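You operate a simulated robot arm through the tools that you are given. There is no shell and no other tool.

Carry out the task below with a simulated two-armed robot. There is one attempt and no reset: what you move stays moved.

Task
Even out the air in the three tubes on the trestles.
Fine: open the green and the blue lever, wait till the needles stand level, shut both again. Where these are worked on the way, their far stop is far enough and under half their travel is too little: blue lever.

The check looks at the end state, three seconds after you hand in, the way a careful person would. Anything else that was tipped, shoved, dropped, spilled or broken makes it a failure.

Robot
Two 7-joint arms with fingered hands on one trunk that stands fixed in place. Base frame: the origin is at the foot of the trunk, x ahead of it, y to its left, z up. Readings come in mm, rad, newtons and seconds.
The left shoulder is at [29, 125, 1277], the right one opposite. With the tool pointing down near the work surface each hand reaches from about 100 to 780 mm from the base axis, measured 20 degrees to its own side. Payload 4 kg a hand.
The tool frame of a hand sits at the grasp point between the pads (the TCP): z along the fingers, y along the line on which they close. The tips reach 29 mm beyond it. The gripper opens to 100 mm; its body begins 34 mm behind the TCP. The gripper is a hand of 5 fingers: y runs from the thumb to the fingers, the wrist lies at [-15, -105, -177] in the tool frame.
Orientation is told as [roll, pitch, yaw] about the base's x, y, z axes, in that order, counted from this pose: with the fingers straight down and the wrist toward the robot, the tool's x, y and z point along [0, 1, 0], [1, 0, 0] and [0, 0, -1] of the base frame.

Tools
- The arms move only by the tool nudge_tool. It takes "left_deltas", "right_deltas" or both (then of equal length, played together; a hand with none holds still); each is text: rows parted by semicolons, each of 6 numbers parted by spaces: the shift along the base's x, y, z in mm, then the turn, a rotation vector about the base's x, y, z in rad. In form: x y z wx wy wz; .... A call has 1 to 20 rows; each row shifts and turns the commanded pose from where the row before left it. Each row takes 0.2 s and may step no farther than 50 mm and 0.15 rad from the row before; otherwise, the whole call is refused. Where a pose cannot be reached the arm comes as near as it can. A force on the tool above 90 N (or 10 N above the force at the start of the call, whichever is more), or a blocked arm, ends the call early, and 0.2 s more pass. In this call time passes only in rows, and 0.2 s behind the last. It gives the time, the measured TCP pose, the force on the tool (base axes), the opening and the grip force at its end, in the units of the frame above (readings bear some noise), with the torque about the TCP (base axes, N m) and any sound that the robot's microphone picked up.
- Cameras (640 x 400 px; columns grow to the right, rows downward): "scene" is now at [113.5, -49.3, 1410.6]; the picture's right is [-0.54, -0.84, 0.00], its down [-0.43, 0.28, -0.86] and it looks along [0.72, -0.47, -0.51] (base axes); focal length 214 px, centre (320, 200). "left" rides on the left gripper at [-66, -86, -121] in its tool frame; the picture's right is [-0.76, -0.31, 0.58], its down [0.59, -0.70, 0.40] and it looks along [0.28, 0.64, 0.71] (tool axes); focal length 247 px, centre (320, 200). "right" rides on the right gripper at [66, -86, -121] in its tool frame; the picture's right is [-0.76, 0.31, -0.58], its down [-0.59, -0.70, 0.40] and it looks along [-0.28, 0.64, 0.71] (tool axes); focal length 247 px, centre (320, 200). There is no depth. A picture from a camera that has moved, and an enlarged one, comes with that camera's place and axes in the base frame and with its lens.
- grab_frame(camera): a new picture of that camera. No time passes.
- move_column(by): moves the trunk up (or, below 0, down) by that many mm; the arms and the scene camera ride with it, the base frame stays. It gives what a move gives, with no picture.
- move_fingers(index, middle, ring, little, thumb_bend, thumb_turn, hand): sets how far each is bent, from 0 (flat) to 100 (curled in); at 30 the hand is open as for a grip, at 70 the pads meet at the TCP. One left out holds its place. A second passes; each finger stops where it meets its share of the squeeze, and holds until it gets a number again. It is the only way to open and close the hand. It gives what a move gives, with no picture; readings hold the bend of each and the force on index, middle, ring, little, thumb and palm. thumb_turn goes from beside the hand (0) to across from the fingers (100), as for a grip.
- aim_head(pan, tilt): turns the head with the scene camera to pan (to the left, within 1.396 rad either way) and tilt (down, from -0.506 to 1.204), counted from straight ahead of the robot (the tilt from the chest, where the trunk bows). It gives what a move gives.
- inspect(camera, box): a new picture of the part [left, top, right, bottom] of that camera's present view, enlarged. No time passes.
- hand_in(): hands the job in; it is judged then, once.

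Nothing tells you positions but the pictures and the camera data. Unless the task says otherwise, let go and move clear before handing in.

The tools are called after ">>>" as a command line: name --argument value ..., lists and objects as JSON in quotes. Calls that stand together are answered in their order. nudge_tool: Moves the arms, as the interface text tells. Its arguments: {"type":"object","properties":{"left_deltas":{"type":"string"},"right_deltas":{"type":"string"}},"required":[]} The other tools are called the same way: move_column (by) moves the trunk up or down; move_fingers (index, middle, ring, little, thumb_bend, thumb_turn, hand) moves the fingers one by one; aim_head (pan, tilt) turns the head that bears the scene camera; grab_frame (camera) takes a picture; inspect (camera, box) takes an enlarged picture of a part of a camera's view; hand_in () hands the job in.

At the start:

```text
t: 0.0
left_position: [623.7, -20.9, 1251.3]
left_orientation: [0.0, 0.001, 0.0]
left_contact_force: [-0.7, -0.1, 0.3]
left_wrist_torque: [0.02, 0.01, 0.0]
left_gripper_width: 99.7
left_grasp_force: 0.1
left_shape: jaw
left_bend: [30.0, 30.0, 30.0, 30.0, 30.0, 98.0]
left_finger forces: [0.0, 0.1, 0.1, 0.0, 0.0, 0.0]
right_position: [306.7, -450.7, 1352.8]
right_orientation: [0.001, 0.0, -0.001]
right_contact_force: [0.4, 0.3, -0.1]
right_wrist_torque: [0.0, -0.02, -0.01]
right_gripper_width: 100.0
right_grasp_force: 0.1
right_shape: jaw
right_bend: [30.0, 30.0, 30.0, 30.0, 30.0, 98.0]
right_finger forces: [0.0, 0.0, 0.1, 0.0, 0.0, 0.0]
trunk travel left (down, up): [-475.0, 272.0]
head pan, tilt (commanded): [-0.571, 0.534]
```

scene: 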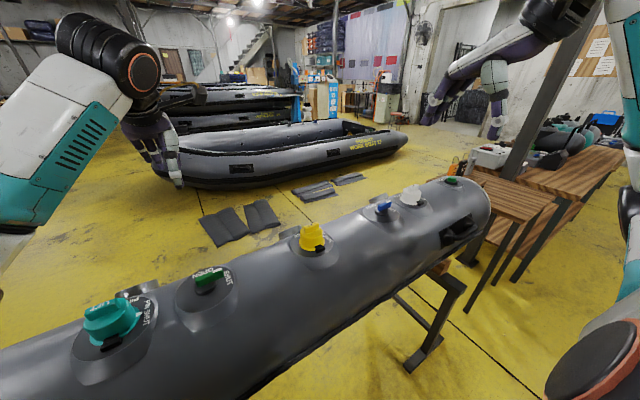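
right: 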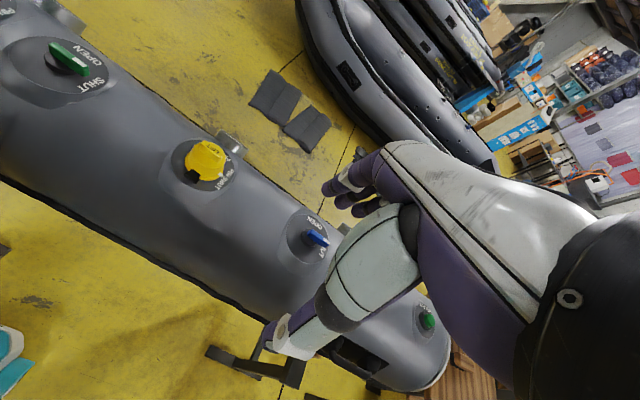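
left: 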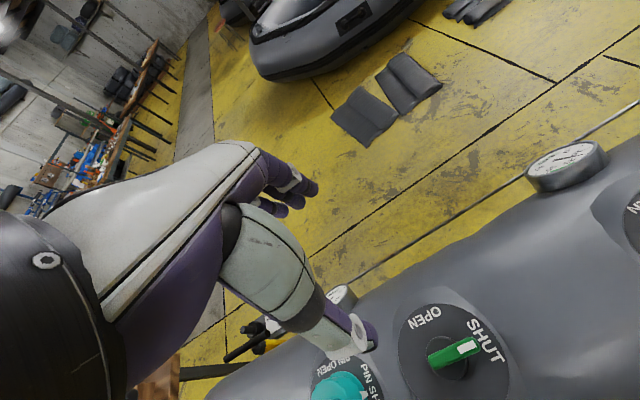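

I see one long grey tube with a teal valve, a green lever, a yellow cap, a blue lever, a white cap and another small green one, with gauges on its far side. I'll look closer before I move anything.

>>> inspect --camera "scene" --box '[60, 240, 260, 365]'

>>> inspect --camera "scene" --box '[280, 160, 480, 285]'

>>> inspect --camera "left" --box '[300, 120, 640, 400]'

>>> inspect --camera "right" --box '[0, 0, 240, 200]'

>>> inspect --camera "right" --box '[260, 190, 460, 390]'

```text
3.20 times, centred on (160, 302) of scene
camera zoom: at [113.5, -49.3, 1410.6], right [-0.54, -0.84, 0.0], down [-0.43, 0.28, -0.86], along [0.72, -0.47, -0.51], focal length 686 px, centre (832, -128)
```

zoom: 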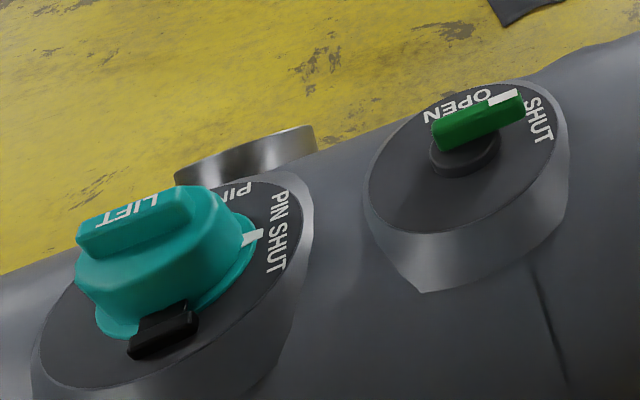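

```text
3.20 times, centred on (380, 222) of scene
camera zoom: at [113.5, -49.3, 1410.6], right [-0.54, -0.84, 0.0], down [-0.43, 0.28, -0.86], along [0.72, -0.47, -0.51], focal length 686 px, centre (128, 128)
```

zoom: 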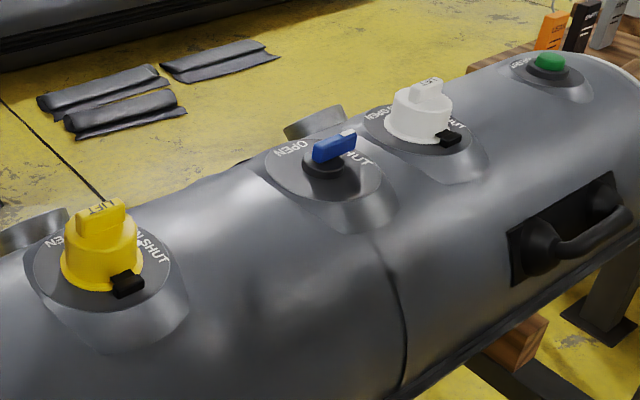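

```text
1.43 times, centred on (470, 260) of left
camera zoom: at [539.0, -86.0, 1372.9], right [-0.31, -0.76, -0.58], down [-0.7, 0.59, -0.4], along [0.64, 0.28, -0.71], focal length 353 px, centre (106, 114)
```

zoom: 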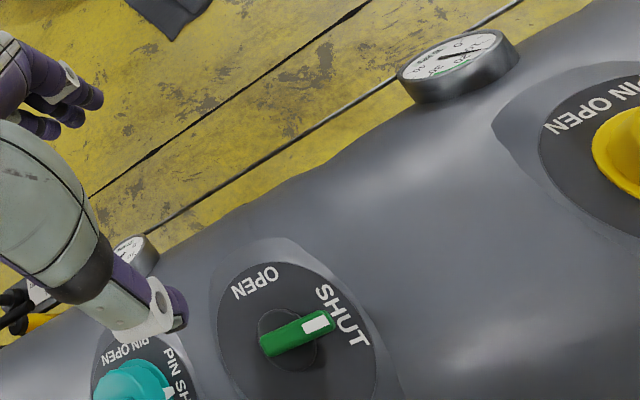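

```text
2.00 times, centred on (120, 100) of right
camera zoom: at [220.6, -383.0, 1473.4], right [0.31, -0.76, 0.58], down [-0.7, -0.59, -0.4], along [0.64, -0.28, -0.71], focal length 494 px, centre (720, 400)
```

zoom: 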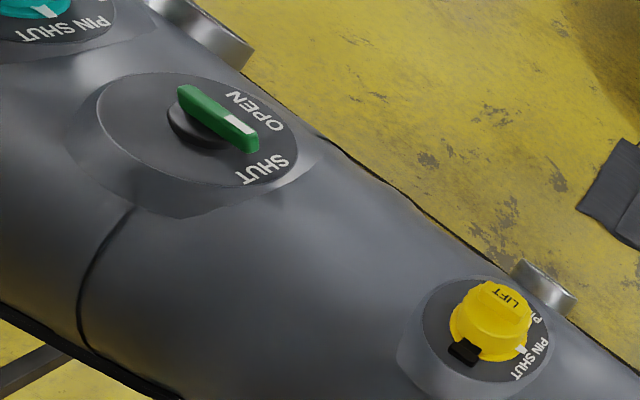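

```text
2.00 times, centred on (360, 290) of right
camera zoom: at [220.6, -383.0, 1473.4], right [0.31, -0.76, 0.58], down [-0.7, -0.59, -0.4], along [0.64, -0.28, -0.71], focal length 494 px, centre (240, 20)
```

zoom: 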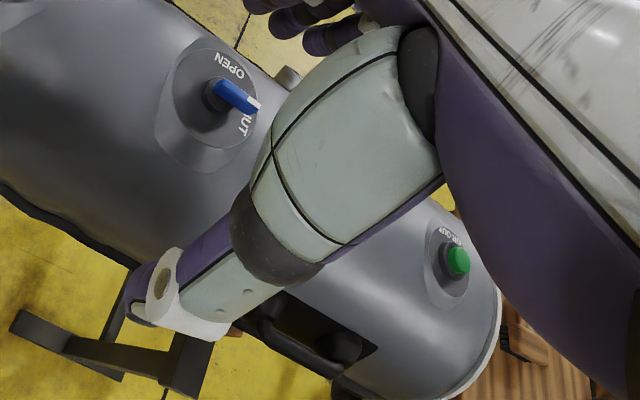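

The two levers look SHUT with their white tips pointing toward -y, and OPEN lies toward +x, so each should turn about a quarter. I estimate green at about [549,-15,986] and blue at about [559,-626,977]; next I'll study the hands and the rest of the scene.

>>> inspect --camera "scene" --box '[100, 60, 260, 200]'

>>> inspect --camera "scene" --box '[400, 20, 560, 150]'

>>> inspect --camera "left" --box '[500, 120, 640, 210]'

>>> inspect --camera "left" --box '[300, 270, 400, 340]'

>>> inspect --camera "scene" --box '[330, 160, 500, 260]'

```text
2.86 times, centred on (180, 130) of scene
camera zoom: at [113.5, -49.3, 1410.6], right [-0.54, -0.84, 0.0], down [-0.43, 0.28, -0.86], along [0.72, -0.47, -0.51], focal length 613 px, centre (720, 400)
```

zoom: 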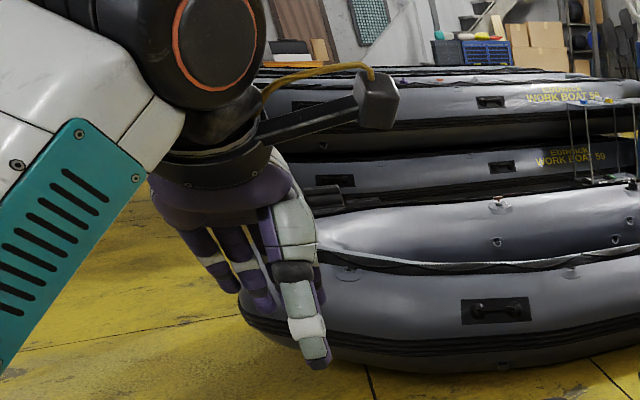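

```text
3.08 times, centred on (480, 85) of scene
camera zoom: at [113.5, -49.3, 1410.6], right [-0.54, -0.84, 0.0], down [-0.43, 0.28, -0.86], along [0.72, -0.47, -0.51], focal length 660 px, centre (-172, 554)
```

zoom: 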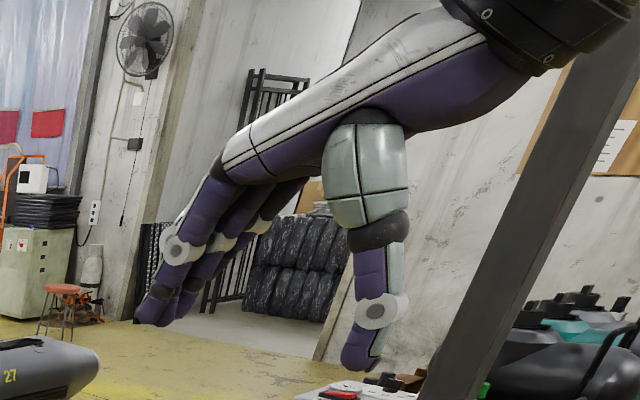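

```text
4.44 times, centred on (570, 165) of left
camera zoom: at [539.0, -86.0, 1372.9], right [-0.31, -0.76, -0.58], down [-0.7, 0.59, -0.4], along [0.64, 0.28, -0.71], focal length 1098 px, centre (-791, 356)
```

zoom: 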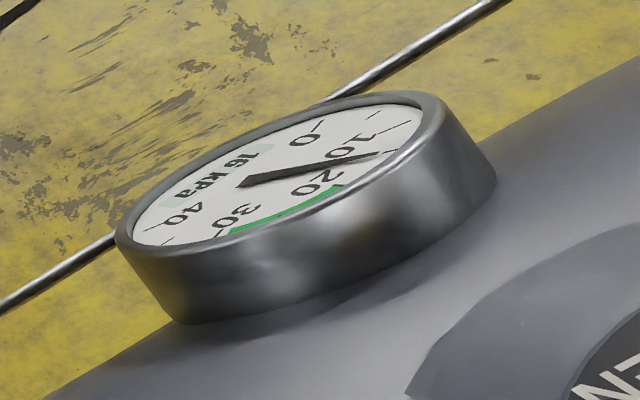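

```text
5.71 times, centred on (350, 305) of left
camera zoom: at [539.0, -86.0, 1372.9], right [-0.31, -0.76, -0.58], down [-0.7, 0.59, -0.4], along [0.64, 0.28, -0.71], focal length 1411 px, centre (149, -400)
```

zoom: 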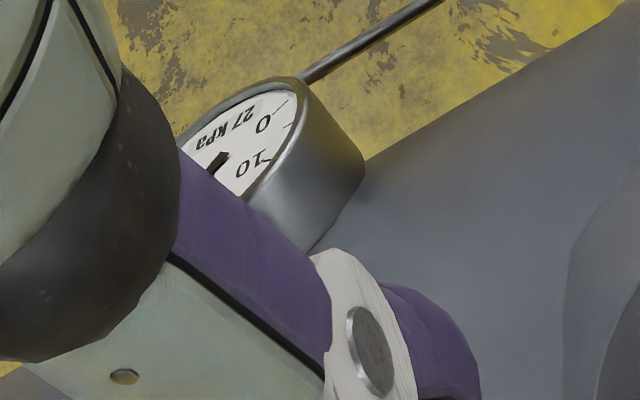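

```text
3.76 times, centred on (415, 210) of scene
camera zoom: at [113.5, -49.3, 1410.6], right [-0.54, -0.84, 0.0], down [-0.43, 0.28, -0.86], along [0.72, -0.47, -0.51], focal length 807 px, centre (-38, 162)
```

zoom: 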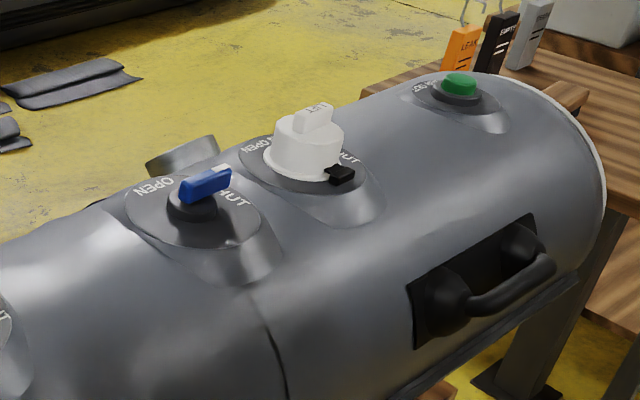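

The gauges carry digital readouts as well: the left tube shows 27 kPa and the middle one 16 kPa. The thumb hangs straight down and looks like a good single pusher, so I'll flatten the right fingers out of its way and check how the hand looks.

>>> move_fingers --hand "right" --index 0 --middle 0 --ring 0 --little 0

>>> inspect --camera "scene" --box '[400, 20, 560, 150]'

>>> grab_frame --camera "right"

```text
t: 1.0
left_position: [624.5, -21.1, 1251.8]
left_orientation: [0.0, 0.002, 0.001]
left_contact_force: [0.4, 0.3, -0.9]
left_wrist_torque: [0.0, -0.03, 0.01]
left_gripper_width: 99.7
left_grasp_force: 0.0
left_shape: jaw
left_bend: [30.0, 30.0, 30.0, 30.0, 30.0, 98.0]
left_finger forces: [0.0, 0.0, 0.0, 0.0, 0.0, 0.0]
right_position: [306.1, -448.5, 1352.5]
right_orientation: [-0.001, 0.0, -0.001]
right_contact_force: [-0.2, 0.2, 0.5]
right_wrist_torque: [-0.01, -0.01, 0.0]
right_gripper_width: 138.1
right_grasp_force: 0.0
right_shape: fingers
right_bend: [0.0, 0.0, 0.0, 0.0, 30.0, 98.0]
right_finger forces: [0.0, 0.1, 0.0, 0.0, 0.1, 0.0]
trunk travel left (down, up): [-475.0, 272.0]
head pan, tilt (commanded): [-0.571, 0.534]
```

```text
3.08 times, centred on (480, 85) of scene
camera zoom: at [113.5, -49.3, 1410.6], right [-0.54, -0.84, 0.0], down [-0.43, 0.28, -0.86], along [0.72, -0.47, -0.51], focal length 660 px, centre (-172, 554)
```

zoom: 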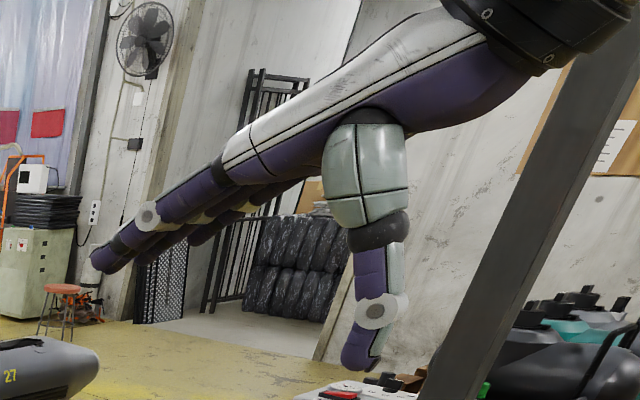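

```text
taken
camera right: at [220.6, -383.0, 1473.4], right [0.31, -0.76, 0.58], down [-0.7, -0.59, -0.4], along [0.64, -0.28, -0.71], focal length 247 px, centre (320, 200)
```

right: 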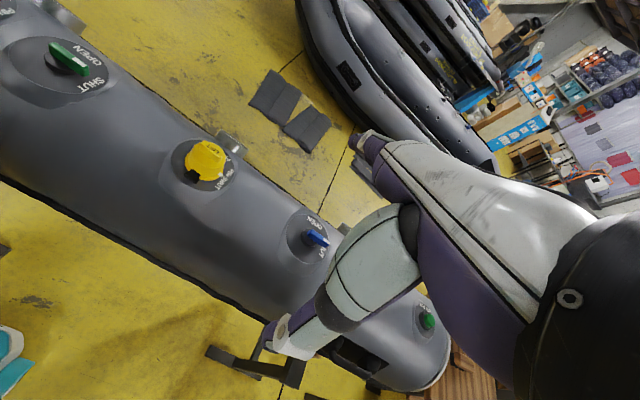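

With the fingers flat, the right thumb tip sits at about tool [0,-60,+28] and is the lowest part of the hand. I take the green pivot to be about [550,0], with the plate at z≈960 and the lever top at z≈997, so I'll flatten the left fingers too and bring the left thumb above the robot side of the green lever to check.

>>> move_fingers --hand "left" --index 0 --middle 0 --ring 0 --little 0

>>> nudge_tool --left_deltas "-12 -4 -35 0 0 0; -12 -4 -35 0 0 0; -12 -4 -35 0 0 0; -8 -3 -30 0 0 0; -6 -2 -25 0 0 0; 0 0 0 0 0 0"

>>> grab_frame --camera "left"

>>> grab_frame --camera "scene"

```text
t: 2.0
left_position: [624.3, -21.7, 1251.6]
left_orientation: [-0.002, 0.003, 0.001]
left_contact_force: [0.2, 0.1, 0.4]
left_wrist_torque: [0.0, 0.02, -0.01]
left_gripper_width: 138.1
left_grasp_force: 0.1
left_shape: fingers
left_bend: [0.0, 0.0, 0.0, 0.0, 30.0, 98.0]
left_finger forces: [0.0, 0.0, 0.0, 0.1, 0.0, 0.0]
right_position: [306.8, -448.9, 1351.3]
right_orientation: [0.001, 0.0, 0.0]
right_contact_force: [-0.1, 0.3, 0.3]
right_wrist_torque: [0.0, -0.02, -0.03]
right_gripper_width: 138.3
right_grasp_force: 0.1
right_shape: fingers
right_bend: [0.0, 0.0, 0.0, 0.0, 30.0, 98.0]
right_finger forces: [0.0, 0.0, 0.1, 0.0, 0.0, 0.1]
trunk travel left (down, up): [-475.0, 272.0]
head pan, tilt (commanded): [-0.571, 0.534]
```

```text
t: 3.4
left_position: [574.7, -39.0, 1093.4]
left_orientation: [0.0, -0.001, 0.0]
left_contact_force: [0.2, -0.3, -0.7]
left_wrist_torque: [-0.02, 0.02, 0.04]
left_gripper_width: 138.2
left_grasp_force: 0.1
left_shape: fingers
left_bend: [0.0, 0.0, 0.0, 0.0, 30.0, 98.0]
left_finger forces: [0.1, 0.0, 0.1, 0.0, 0.0, 0.0]
right_position: [306.8, -449.8, 1354.0]
right_orientation: [0.0, -0.001, 0.0]
right_contact_force: [-0.1, 0.2, 0.1]
right_wrist_torque: [0.01, 0.04, 0.01]
right_gripper_width: 138.3
right_grasp_force: 0.1
right_shape: fingers
right_bend: [0.0, 0.0, 0.0, 0.0, 30.0, 98.0]
right_finger forces: [0.1, 0.1, 0.1, 0.0, 0.0, 0.1]
trunk travel left (down, up): [-475.0, 272.0]
head pan, tilt (commanded): [-0.571, 0.534]
```

```text
taken
camera left: at [489.1, -103.7, 1214.3], right [-0.31, -0.76, -0.58], down [-0.7, 0.59, -0.4], along [0.64, 0.28, -0.71], focal length 247 px, centre (320, 200)
```

left: 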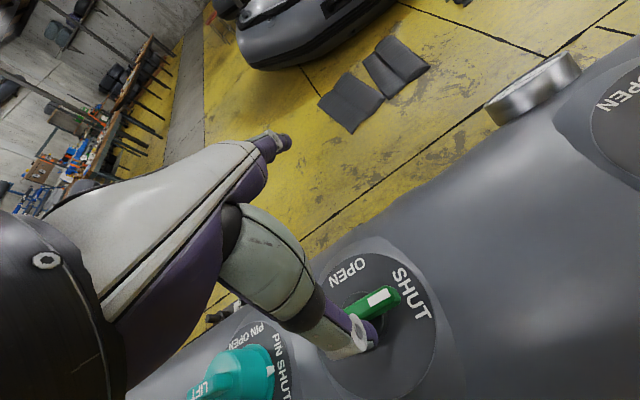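

```text
taken
camera scene: at [113.4, -49.4, 1410.6], right [-0.54, -0.84, 0.0], down [-0.43, 0.28, -0.86], along [0.72, -0.47, -0.51], focal length 214 px, centre (320, 200)
```

scene: 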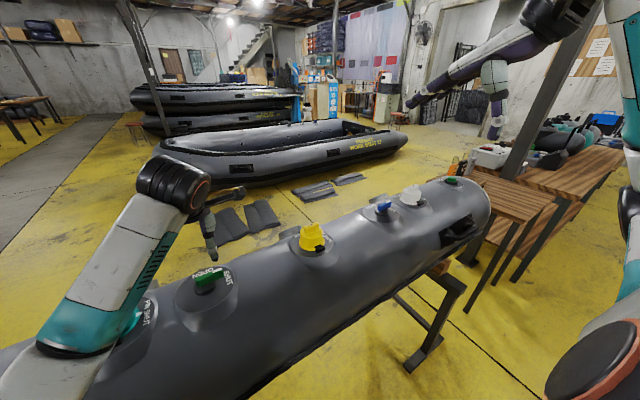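

The left thumb tip is at about [512,-38,1065], right beside the green lever's white tip at [551,-35,997]. I'll lower it to lever height on the robot side, leaving a gap before any push.

>>> nudge_tool --left_deltas "0 0 -25 0 0 0; 0 0 -25 0 0 0; 0 0 -20 0 0 0; 0 0 -12 0 0 0; 0 0 -8 0 0 0; 0 0 0 0 0 0"

>>> grab_frame --camera "left"

>>> inspect --camera "scene" --box '[60, 160, 300, 320]'

```text
t: 4.8
left_position: [573.7, -38.3, 1001.4]
left_orientation: [0.001, 0.002, 0.001]
left_contact_force: [-0.3, 0.6, -0.1]
left_wrist_torque: [-0.04, 0.0, -0.04]
left_gripper_width: 138.0
left_grasp_force: 0.1
left_shape: fingers
left_bend: [0.0, 0.0, 0.0, 0.0, 30.0, 98.0]
left_finger forces: [0.0, 0.0, 0.0, 0.0, 0.1, 0.0]
right_position: [307.0, -449.3, 1352.9]
right_orientation: [0.001, 0.0, 0.0]
right_contact_force: [-0.5, 1.3, -0.4]
right_wrist_torque: [0.02, 0.0, -0.01]
right_gripper_width: 138.3
right_grasp_force: 0.2
right_shape: fingers
right_bend: [0.0, 0.0, 0.0, 0.0, 30.0, 98.0]
right_finger forces: [0.0, 0.0, 0.0, 0.0, 0.0, 0.0]
trunk travel left (down, up): [-475.0, 272.0]
head pan, tilt (commanded): [-0.571, 0.534]
```

```text
taken
camera left: at [489.3, -102.7, 1123.6], right [-0.31, -0.76, -0.58], down [-0.7, 0.59, -0.4], along [0.64, 0.28, -0.71], focal length 247 px, centre (320, 200)
```

left: 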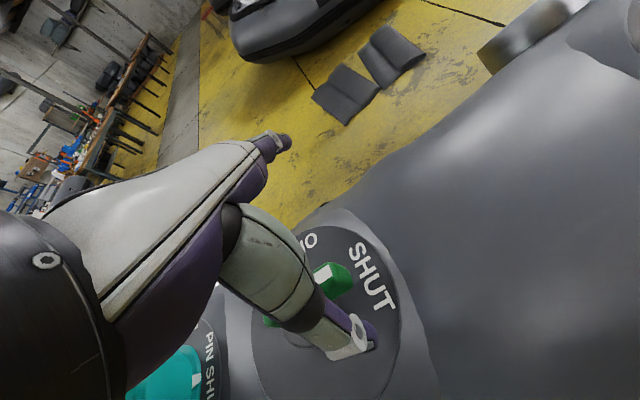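

```text
2.50 times, centred on (180, 240) of scene
camera zoom: at [113.5, -49.3, 1410.6], right [-0.54, -0.84, 0.0], down [-0.43, 0.28, -0.86], along [0.72, -0.47, -0.51], focal length 536 px, centre (670, 100)
```

zoom: 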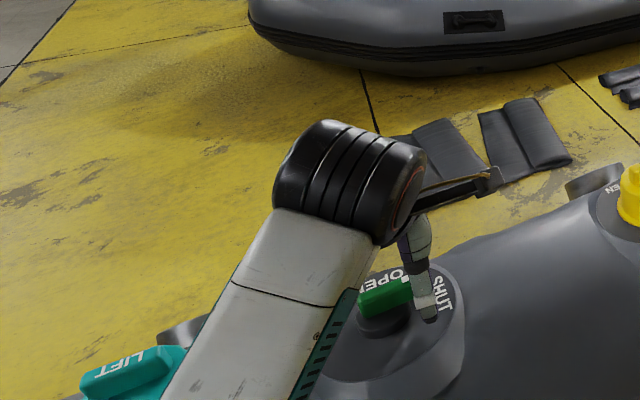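

The thumb stands at lever height just behind the tip with no contact. I'll start the push along the opening arc and check after the first half.

>>> nudge_tool --left_deltas "10 0 0 0 0 0; 10 0 0 0 0 0; 6 -1 0 0 0 0; 6 -1 0 0 0 0; 6 0 0 0 0 0; 6 1 0 0 0 0; 0 0 0 0 0 0"

>>> grab_frame --camera "left"

>>> inspect --camera "scene" --box '[120, 200, 280, 300]'

```text
t: 6.4
left_position: [617.1, -40.1, 1002.6]
left_orientation: [0.0, 0.001, -0.001]
left_contact_force: [0.3, -0.5, -0.1]
left_wrist_torque: [-0.02, 0.01, 0.02]
left_gripper_width: 138.6
left_grasp_force: 0.4
left_shape: fingers
left_bend: [0.0, 0.0, 0.0, 0.0, 30.0, 98.0]
left_finger forces: [0.0, 0.1, 0.0, 0.1, 0.2, 0.0]
right_position: [307.3, -449.0, 1352.2]
right_orientation: [-0.001, -0.001, 0.001]
right_contact_force: [-1.1, -0.3, -0.1]
right_wrist_torque: [0.04, -0.04, 0.02]
right_gripper_width: 138.5
right_grasp_force: 0.0
right_shape: fingers
right_bend: [0.0, 0.0, 0.0, 0.0, 30.0, 98.0]
right_finger forces: [0.1, 0.1, 0.0, 0.1, 0.0, 0.0]
trunk travel left (down, up): [-475.0, 272.0]
head pan, tilt (commanded): [-0.571, 0.534]
```

```text
taken
camera left: at [532.5, -105.4, 1123.9], right [-0.31, -0.76, -0.58], down [-0.7, 0.59, -0.4], along [0.64, 0.28, -0.71], focal length 247 px, centre (320, 200)
```

left: 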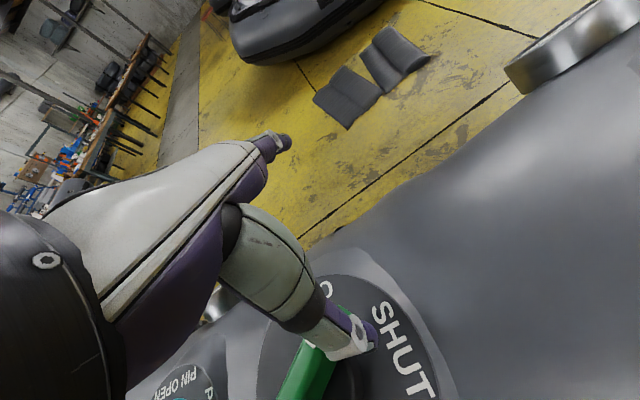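

```text
4.00 times, centred on (200, 250) of scene
camera zoom: at [113.4, -49.3, 1410.6], right [-0.54, -0.84, 0.0], down [-0.43, 0.28, -0.86], along [0.72, -0.47, -0.51], focal length 858 px, centre (800, 0)
```

zoom: 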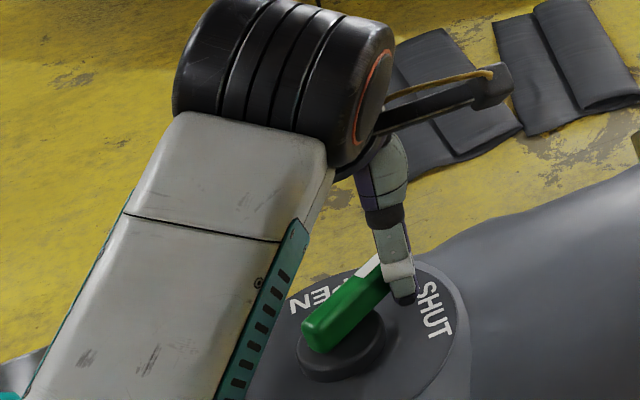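

The lever is swinging with almost no force, and it's now roughly halfway. I continue along the arc toward the OPEN stop.

>>> nudge_tool --left_deltas "7 1 0 0 0 0; 7 4 0 0 0 0; 6 4 0 0 0 0; 5 6 0 0 0 0; 4 6 0 0 0 0; 1 4 0 0 0 0; 0 0 0 0 0 0"

>>> grab_frame --camera "left"

>>> inspect --camera "scene" --box '[120, 200, 280, 300]'

```text
t: 8.0
left_position: [647.9, -14.3, 999.7]
left_orientation: [0.002, 0.0, 0.0]
left_contact_force: [-0.4, -1.4, 0.9]
left_wrist_torque: [-0.01, -0.03, 0.08]
left_gripper_width: 138.8
left_grasp_force: 1.0
left_shape: fingers
left_bend: [0.0, 0.0, 0.0, 0.0, 30.0, 97.0]
left_finger forces: [0.1, 0.1, 0.0, 0.0, 1.4, 0.0]
right_position: [306.8, -450.8, 1351.7]
right_orientation: [0.001, 0.0, -0.001]
right_contact_force: [0.3, -0.9, 0.1]
right_wrist_torque: [-0.01, 0.05, 0.01]
right_gripper_width: 138.1
right_grasp_force: 0.1
right_shape: fingers
right_bend: [0.0, 0.0, 0.0, 0.0, 30.0, 98.0]
right_finger forces: [0.0, 0.0, 0.0, 0.0, 0.0, 0.0]
trunk travel left (down, up): [-475.0, 272.0]
head pan, tilt (commanded): [-0.571, 0.534]
```

```text
taken
camera left: at [562.5, -79.2, 1123.3], right [-0.31, -0.76, -0.58], down [-0.7, 0.59, -0.4], along [0.64, 0.28, -0.71], focal length 247 px, centre (320, 200)
```

left: 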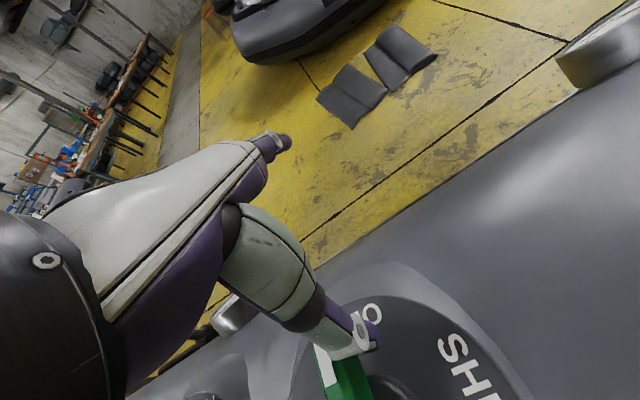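

```text
4.00 times, centred on (200, 250) of scene
camera zoom: at [113.5, -49.5, 1410.6], right [-0.54, -0.84, 0.0], down [-0.43, 0.28, -0.86], along [0.72, -0.47, -0.51], focal length 858 px, centre (800, 0)
```

zoom: 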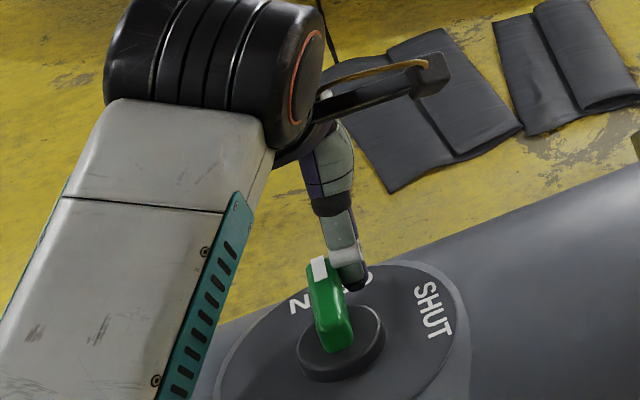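

The lever now points at OPEN or close to it. I'll nudge a bit more toward +y to feel for the stop.

>>> nudge_tool --left_deltas "0 2 0 0 0 0; 0 2 0 0 0 0; 0 1 0 0 0 0; 0 0 0 0 0 0"

>>> inspect --camera "scene" --box '[120, 200, 280, 300]'

```text
t: 9.0
left_position: [648.8, -9.7, 1001.1]
left_orientation: [0.001, -0.001, 0.001]
left_contact_force: [1.7, -5.1, 2.9]
left_wrist_torque: [0.01, 0.17, 0.35]
left_gripper_width: 138.6
left_grasp_force: 2.8
left_shape: fingers
left_bend: [0.0, 0.0, 0.0, 0.0, 30.0, 95.0]
left_finger forces: [0.0, 0.0, 0.0, 0.1, 5.6, 0.0]
right_position: [306.4, -450.4, 1352.9]
right_orientation: [0.0, -0.001, -0.001]
right_contact_force: [1.0, 0.6, 0.1]
right_wrist_torque: [0.05, 0.0, 0.01]
right_gripper_width: 138.4
right_grasp_force: 0.0
right_shape: fingers
right_bend: [0.0, 0.0, 0.0, 0.0, 30.0, 98.0]
right_finger forces: [0.0, 0.1, 0.0, 0.0, 0.0, 0.0]
trunk travel left (down, up): [-475.0, 272.0]
head pan, tilt (commanded): [-0.571, 0.534]
```

```text
4.00 times, centred on (200, 250) of scene
camera zoom: at [113.4, -50.1, 1410.6], right [-0.54, -0.84, 0.0], down [-0.43, 0.28, -0.86], along [0.72, -0.46, -0.51], focal length 858 px, centre (800, 0)
```

zoom: 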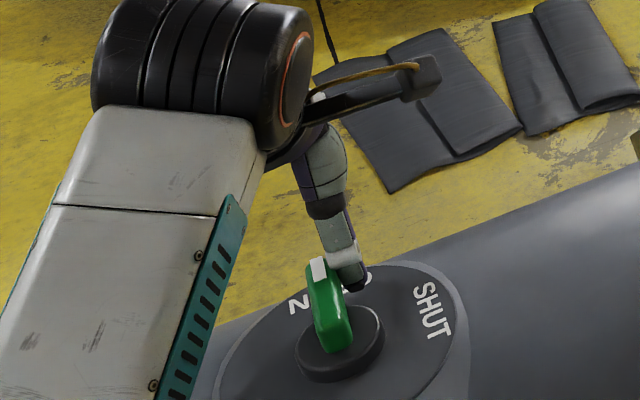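

Force rose with no more lever motion, so green is at its OPEN stop. I'll back the left thumb off, lift it clear to a place that sees the gauges, and raise the right hand toward the blue side at a safe height.

>>> nudge_tool --left_deltas "0 -5 0 0 0 0; 0 -8 0 0 0 0; 0 0 20 0 0 0; 0 0 35 0 0 0; 0 0 45 0 0 0; 0 0 45 0 0 0; 0 15 45 0 0 0; -5 25 45 0 0 0; -10 25 15 0 0 0; -10 25 0 0 0 0; 0 10 0 0 0 0; 0 0 0 0 0 0"

>>> grab_frame --camera "left"

>>> grab_frame --camera "scene"

```text
refused: row 8 steps farther than a row can; nothing moved
```

```text
taken
camera left: at [562.6, -75.0, 1123.1], right [-0.31, -0.76, -0.58], down [-0.7, 0.59, -0.4], along [0.64, 0.28, -0.71], focal length 247 px, centre (320, 200)
```

left: 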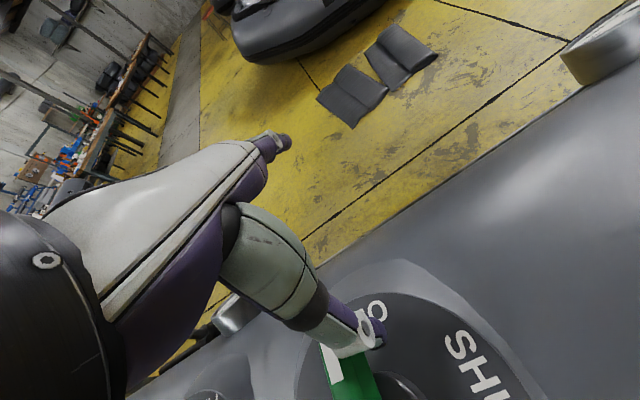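

```text
taken
camera scene: at [113.4, -50.1, 1410.6], right [-0.54, -0.84, 0.0], down [-0.43, 0.28, -0.86], along [0.72, -0.46, -0.51], focal length 214 px, centre (320, 200)
```

scene: 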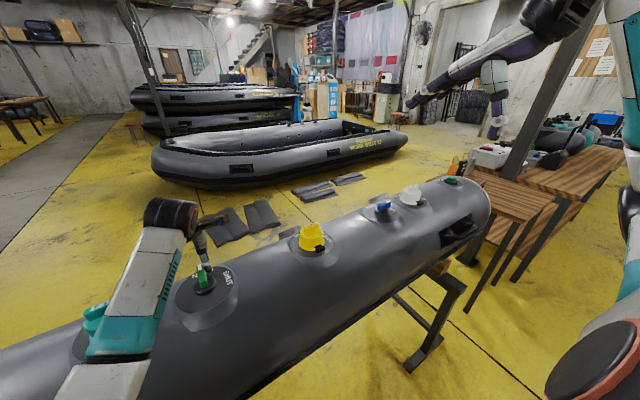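

The move was refused for one row being too long; nothing changed. I repeat it with shorter rows.

>>> nudge_tool --left_deltas "0 -5 0 0 0 0; 0 -8 0 0 0 0; 0 0 20 0 0 0; 0 0 35 0 0 0; 0 0 45 0 0 0; 0 0 45 0 0 0; 0 15 40 0 0 0; -5 25 35 0 0 0; -10 25 25 0 0 0; -10 25 0 0 0 0; 0 10 0 0 0 0; 0 0 0 0 0 0"

>>> grab_frame --camera "left"

>>> inspect --camera "scene" --box '[60, 180, 300, 360]'

```text
t: 11.6
left_position: [622.9, 76.0, 1245.1]
left_orientation: [0.0, 0.002, 0.0]
left_contact_force: [-0.3, 0.0, 0.3]
left_wrist_torque: [0.01, 0.0, 0.0]
left_gripper_width: 138.4
left_grasp_force: 0.0
left_shape: fingers
left_bend: [0.0, 0.0, 0.0, 0.0, 30.0, 98.0]
left_finger forces: [0.0, 0.0, 0.0, 0.0, 0.1, 0.1]
right_position: [306.8, -448.9, 1352.6]
right_orientation: [-0.001, 0.0, -0.001]
right_contact_force: [0.0, 0.1, 0.4]
right_wrist_torque: [-0.01, -0.03, -0.02]
right_gripper_width: 138.4
right_grasp_force: 0.0
right_shape: fingers
right_bend: [0.0, 0.0, 0.0, 0.0, 30.0, 98.0]
right_finger forces: [0.0, 0.0, 0.0, 0.0, 0.1, 0.0]
trunk travel left (down, up): [-475.0, 272.0]
head pan, tilt (commanded): [-0.571, 0.534]
```

```text
taken
camera left: at [537.6, 12.2, 1367.2], right [-0.31, -0.76, -0.58], down [-0.7, 0.59, -0.4], along [0.64, 0.28, -0.71], focal length 247 px, centre (320, 200)
```

left: 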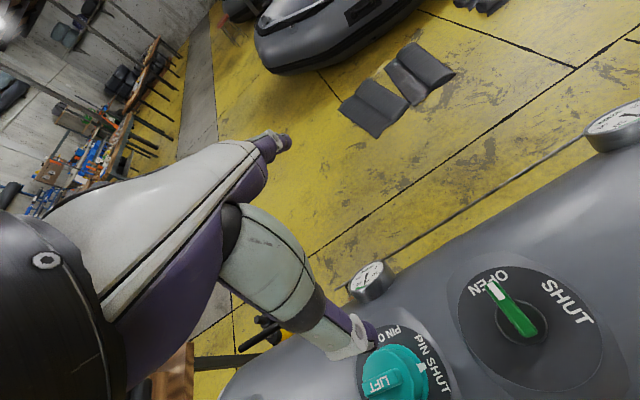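

```text
2.22 times, centred on (180, 270) of scene
camera zoom: at [113.6, -48.6, 1410.6], right [-0.54, -0.84, 0.0], down [-0.43, 0.28, -0.86], along [0.72, -0.47, -0.51], focal length 477 px, centre (631, 44)
```

zoom: 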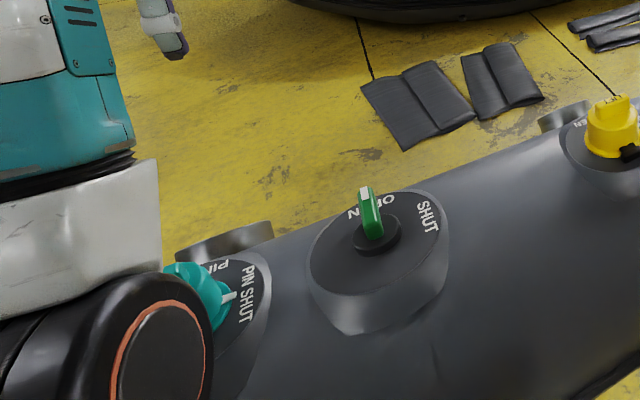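

Green lever stands open and the teal cap still shows its mark at SHUT. I'll read both visible gauges.

>>> inspect --camera "left" --box '[330, 250, 410, 310]'

>>> inspect --camera "left" --box '[560, 90, 640, 160]'

>>> inspect --camera "left" --box '[330, 310, 460, 400]'

>>> inspect --camera "scene" --box '[0, 200, 240, 400]'

```text
6.67 times, centred on (370, 280) of left
camera zoom: at [537.6, 12.2, 1367.2], right [-0.31, -0.76, -0.58], down [-0.7, 0.59, -0.4], along [0.64, 0.28, -0.71], focal length 1646 px, centre (-13, -333)
```

zoom: 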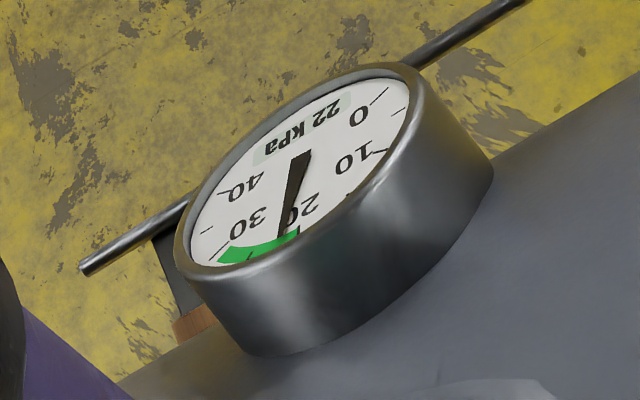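

```text
5.71 times, centred on (600, 125) of left
camera zoom: at [537.6, 12.2, 1367.2], right [-0.31, -0.76, -0.58], down [-0.7, 0.59, -0.4], along [0.64, 0.28, -0.71], focal length 1411 px, centre (-1280, 629)
```

zoom: 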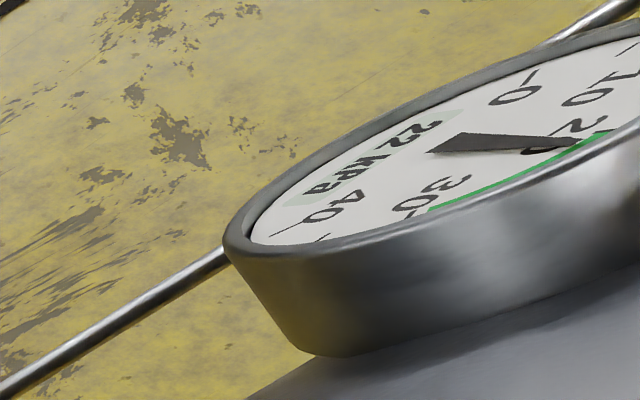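

```text
4.44 times, centred on (395, 355) of left
camera zoom: at [537.6, 12.2, 1367.2], right [-0.31, -0.76, -0.58], down [-0.7, 0.59, -0.4], along [0.64, 0.28, -0.71], focal length 1098 px, centre (-13, -489)
```

zoom: 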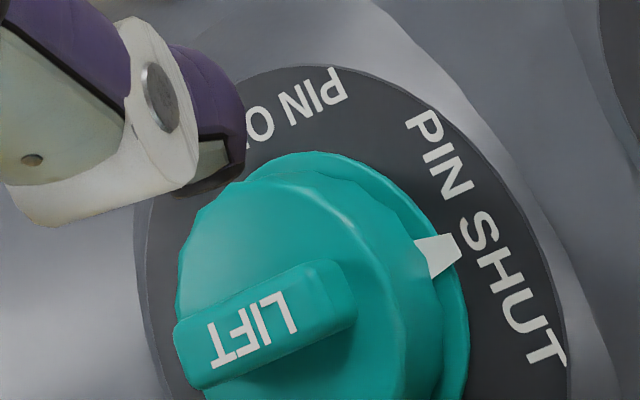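

```text
2.00 times, centred on (120, 300) of scene
camera zoom: at [113.6, -48.6, 1410.6], right [-0.54, -0.84, 0.0], down [-0.43, 0.28, -0.86], along [0.72, -0.47, -0.51], focal length 429 px, centre (720, 0)
```

zoom: 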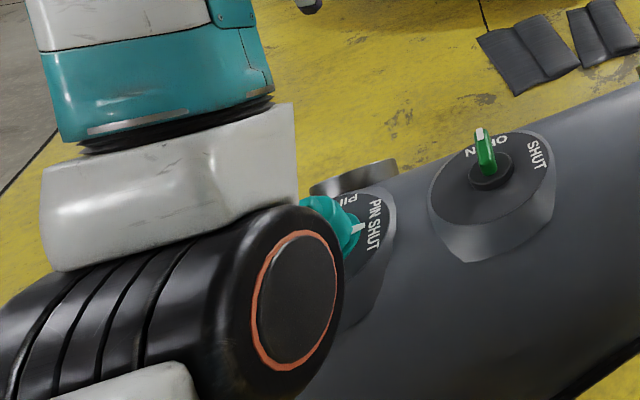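

Teal and middle tubes already both read 22 kPa, so green works. Next I bring the right hand over to the robot side of the blue lever at a safe height (~1150) with a slight yaw for reach, and look again.

>>> nudge_tool --right_deltas "33 -27 -25 0 0 -0.04; 33 -27 -25 0 0 -0.04; 33 -27 -25 0 0 -0.04; 33 -27 -25 0 0 -0.04; 33 -27 -25 0 0 -0.04; 33 -27 -25 0 0 -0.04; 33 -27 -25 0 0 -0.04; 33 -27 -25 0 0 -0.04; 0 0 0 0 0 0"

>>> grab_frame --camera "right"

>>> grab_frame --camera "scene"

```text
t: 13.6
left_position: [621.4, 75.5, 1245.2]
left_orientation: [0.0, 0.0, 0.0]
left_contact_force: [-0.4, 1.1, 0.0]
left_wrist_torque: [0.0, -0.02, 0.02]
left_gripper_width: 138.5
left_grasp_force: 0.1
left_shape: fingers
left_bend: [0.0, 0.0, 0.0, 0.0, 30.0, 98.0]
left_finger forces: [0.0, 0.0, 0.0, 0.0, 0.0, 0.0]
right_position: [569.2, -665.2, 1154.1]
right_orientation: [0.0, 0.002, -0.318]
right_contact_force: [0.9, 0.4, 0.1]
right_wrist_torque: [-0.01, -0.02, 0.01]
right_gripper_width: 138.3
right_grasp_force: 0.1
right_shape: fingers
right_bend: [0.0, 0.0, 0.0, 0.0, 30.0, 98.0]
right_finger forces: [0.0, 0.0, 0.1, 0.0, 0.0, 0.0]
trunk travel left (down, up): [-475.0, 272.0]
head pan, tilt (commanded): [-0.571, 0.534]
```

```text
taken
camera right: at [507.5, -575.0, 1275.0], right [0.05, -0.81, 0.58], down [-0.85, -0.34, -0.4], along [0.52, -0.47, -0.71], focal length 247 px, centre (320, 200)
```

right: 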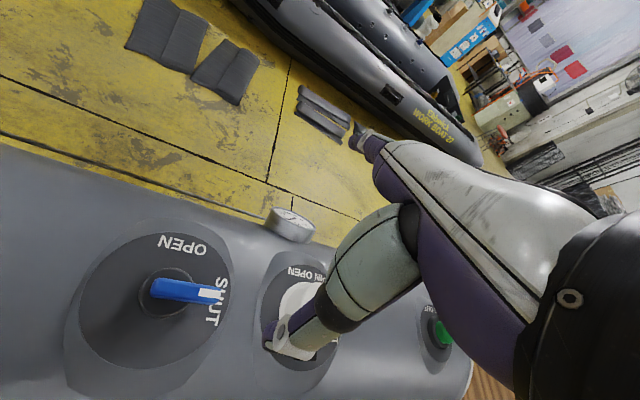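

```text
taken
camera scene: at [112.5, -49.5, 1410.7], right [-0.54, -0.84, 0.0], down [-0.43, 0.28, -0.86], along [0.72, -0.47, -0.51], focal length 214 px, centre (320, 200)
```

scene: 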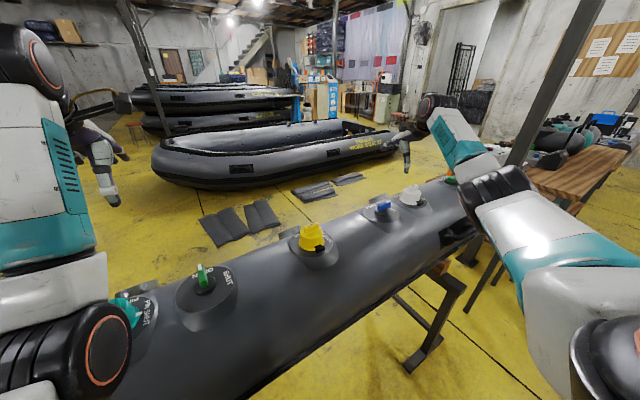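

The right hand reached well; from this view the blue pivot is about [550,-597] with its white tip near y=-635, shut, like green. My thumb is at about [510,-646], so I'll shift it slightly to +y and lower it beside the lever.

>>> nudge_tool --right_deltas "0 6 -25 0 0 0; 0 6 -30 0 0 0; 0 0 -30 0 0 0; 0 0 -25 0 0 0; 0 0 0 0 0 0"

>>> grab_frame --camera "right"

>>> inspect --camera "scene" --box '[340, 80, 500, 240]'

```text
t: 14.8
left_position: [621.7, 76.0, 1244.9]
left_orientation: [0.0, 0.002, 0.0]
left_contact_force: [-0.8, 0.1, -0.8]
left_wrist_torque: [-0.01, 0.03, 0.01]
left_gripper_width: 138.6
left_grasp_force: 0.1
left_shape: fingers
left_bend: [0.0, 0.0, 0.0, 0.0, 30.0, 98.0]
left_finger forces: [0.1, 0.1, 0.0, 0.0, 0.0, 0.0]
right_position: [569.5, -654.8, 1040.6]
right_orientation: [0.001, 0.001, -0.321]
right_contact_force: [0.3, -0.1, -0.3]
right_wrist_torque: [0.02, 0.03, 0.02]
right_gripper_width: 138.3
right_grasp_force: 0.1
right_shape: fingers
right_bend: [0.0, 0.0, 0.0, 0.0, 30.0, 98.0]
right_finger forces: [0.0, 0.1, 0.0, 0.1, 0.0, 0.1]
trunk travel left (down, up): [-475.0, 272.0]
head pan, tilt (commanded): [-0.571, 0.534]
```

```text
taken
camera right: at [508.7, -563.8, 1163.1], right [0.05, -0.81, 0.58], down [-0.85, -0.34, -0.4], along [0.52, -0.47, -0.71], focal length 247 px, centre (320, 200)
```

right: 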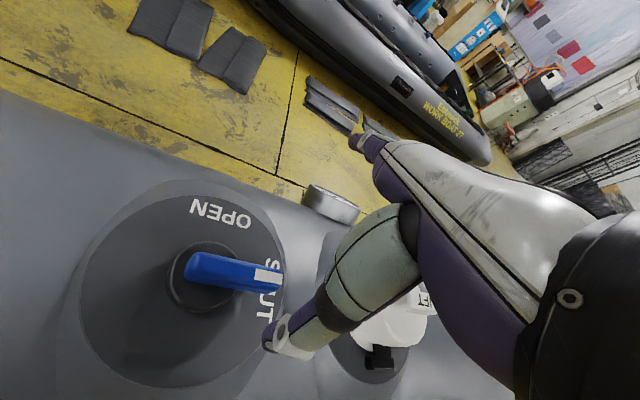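

```text
2.50 times, centred on (420, 160) of scene
camera zoom: at [113.4, -49.2, 1410.6], right [-0.54, -0.84, 0.0], down [-0.43, 0.28, -0.86], along [0.72, -0.47, -0.51], focal length 536 px, centre (70, 300)
```

zoom: 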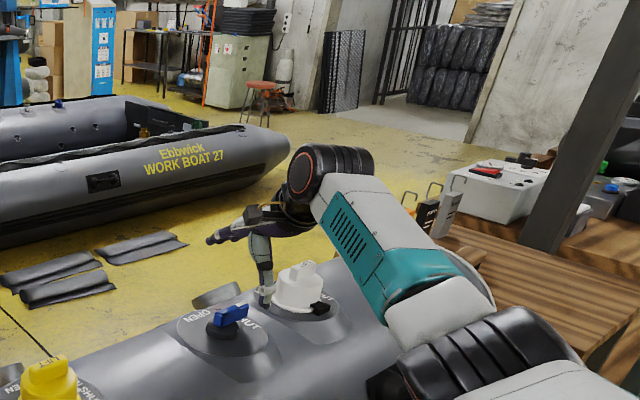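

The thumb is lined up, but with this yaw the little-finger side would pass close to the white cap at about [552,-762], top ≈1035. I'll turn the hand back to yaw 0 around the thumb while still high, then check.

>>> nudge_tool --right_deltas "1.5 9 0 0 0 0.08; 1.5 9 0 0 0 0.08; 1.5 9 0 0 0 0.08; 0 0 0 0 0 0.08; 0 0 0 0 0 0"

>>> grab_frame --camera "right"

>>> inspect --camera "scene" --box '[340, 120, 460, 240]'

```text
t: 16.0
left_position: [622.8, 75.4, 1245.0]
left_orientation: [0.0, 0.001, -0.001]
left_contact_force: [-0.2, -0.7, -0.1]
left_wrist_torque: [-0.02, 0.01, 0.02]
left_gripper_width: 138.4
left_grasp_force: 0.0
left_shape: fingers
left_bend: [0.0, 0.0, 0.0, 0.0, 30.0, 98.0]
left_finger forces: [0.0, 0.0, 0.1, 0.0, 0.0, 0.0]
right_position: [574.8, -626.5, 1040.9]
right_orientation: [-0.001, 0.0, -0.001]
right_contact_force: [1.0, 0.0, -0.2]
right_wrist_torque: [-0.02, 0.01, 0.03]
right_gripper_width: 138.2
right_grasp_force: 0.0
right_shape: fingers
right_bend: [0.0, 0.0, 0.0, 0.0, 30.0, 98.0]
right_finger forces: [0.0, 0.1, 0.0, 0.1, 0.0, 0.1]
trunk travel left (down, up): [-475.0, 272.0]
head pan, tilt (commanded): [-0.571, 0.534]
```

```text
taken
camera right: at [488.7, -560.0, 1162.7], right [0.31, -0.76, 0.58], down [-0.7, -0.59, -0.4], along [0.64, -0.28, -0.71], focal length 247 px, centre (320, 200)
```

right: 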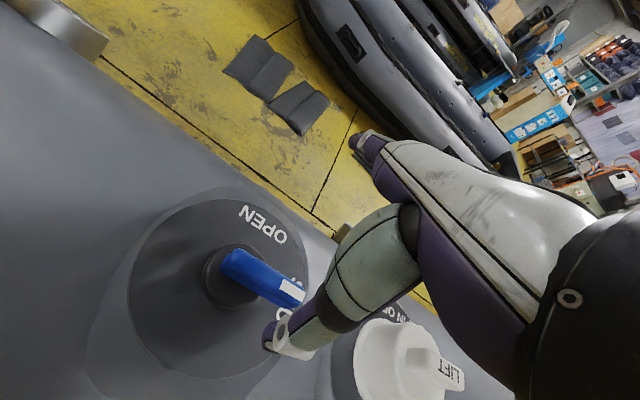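

```text
3.33 times, centred on (400, 180) of scene
camera zoom: at [113.5, -49.3, 1410.6], right [-0.54, -0.84, 0.0], down [-0.43, 0.28, -0.86], along [0.72, -0.47, -0.51], focal length 715 px, centre (53, 267)
```

zoom: 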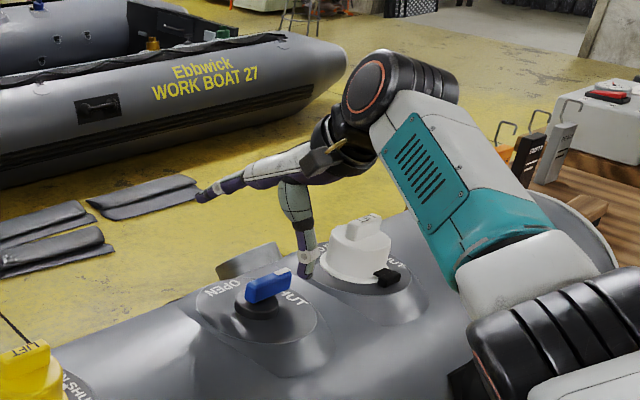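

The thumb now stands at about [513,-627], well clear of the white cap. Lowering to lever height.

>>> nudge_tool --right_deltas "0 0 -15 0 0 0; 0 0 -15 0 0 0; 0 0 -10 0 0 0; 0 0 0 0 0 0"

>>> grab_frame --camera "right"

>>> inspect --camera "scene" --box '[340, 150, 460, 240]'

```text
t: 17.0
left_position: [622.9, 75.8, 1245.0]
left_orientation: [-0.001, 0.001, 0.0]
left_contact_force: [-0.1, -0.7, -0.6]
left_wrist_torque: [0.02, 0.0, 0.01]
left_gripper_width: 138.6
left_grasp_force: 0.1
left_shape: fingers
left_bend: [0.0, 0.0, 0.0, 0.0, 30.0, 98.0]
left_finger forces: [0.0, 0.1, 0.0, 0.0, 0.0, 0.0]
right_position: [574.6, -627.6, 1002.9]
right_orientation: [0.0, -0.002, 0.001]
right_contact_force: [0.4, 0.7, -0.1]
right_wrist_torque: [0.0, -0.03, 0.0]
right_gripper_width: 138.3
right_grasp_force: 0.2
right_shape: fingers
right_bend: [0.0, 0.0, 0.0, 0.0, 30.0, 98.0]
right_finger forces: [0.0, 0.0, 0.0, 0.0, 0.0, 0.1]
trunk travel left (down, up): [-475.0, 272.0]
head pan, tilt (commanded): [-0.571, 0.534]
```

```text
taken
camera right: at [488.8, -560.0, 1123.1], right [0.31, -0.76, 0.58], down [-0.7, -0.59, -0.4], along [0.64, -0.28, -0.71], focal length 247 px, centre (320, 200)
```

right: 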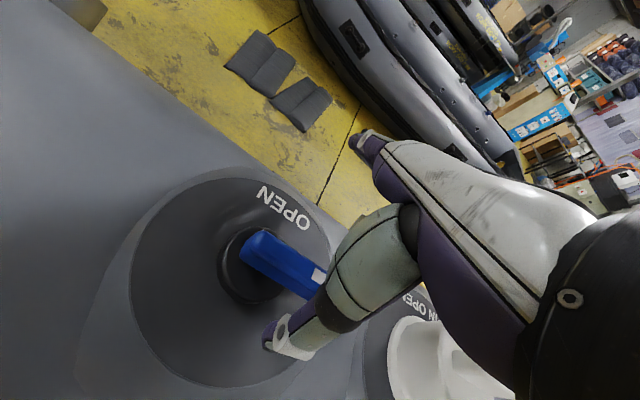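

```text
4.44 times, centred on (400, 195) of scene
camera zoom: at [113.6, -49.3, 1410.6], right [-0.54, -0.84, 0.0], down [-0.43, 0.28, -0.86], along [0.72, -0.47, -0.51], focal length 953 px, centre (-36, 222)
```

zoom: 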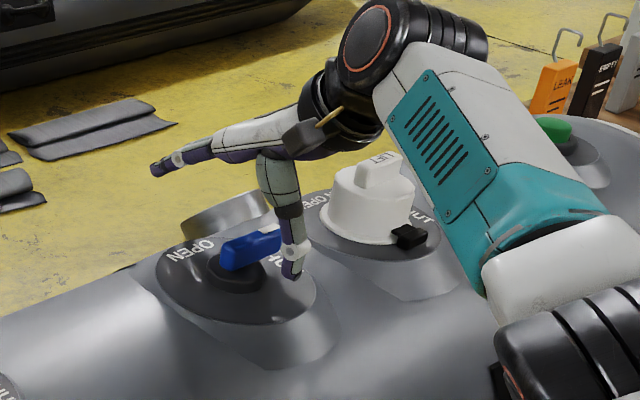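

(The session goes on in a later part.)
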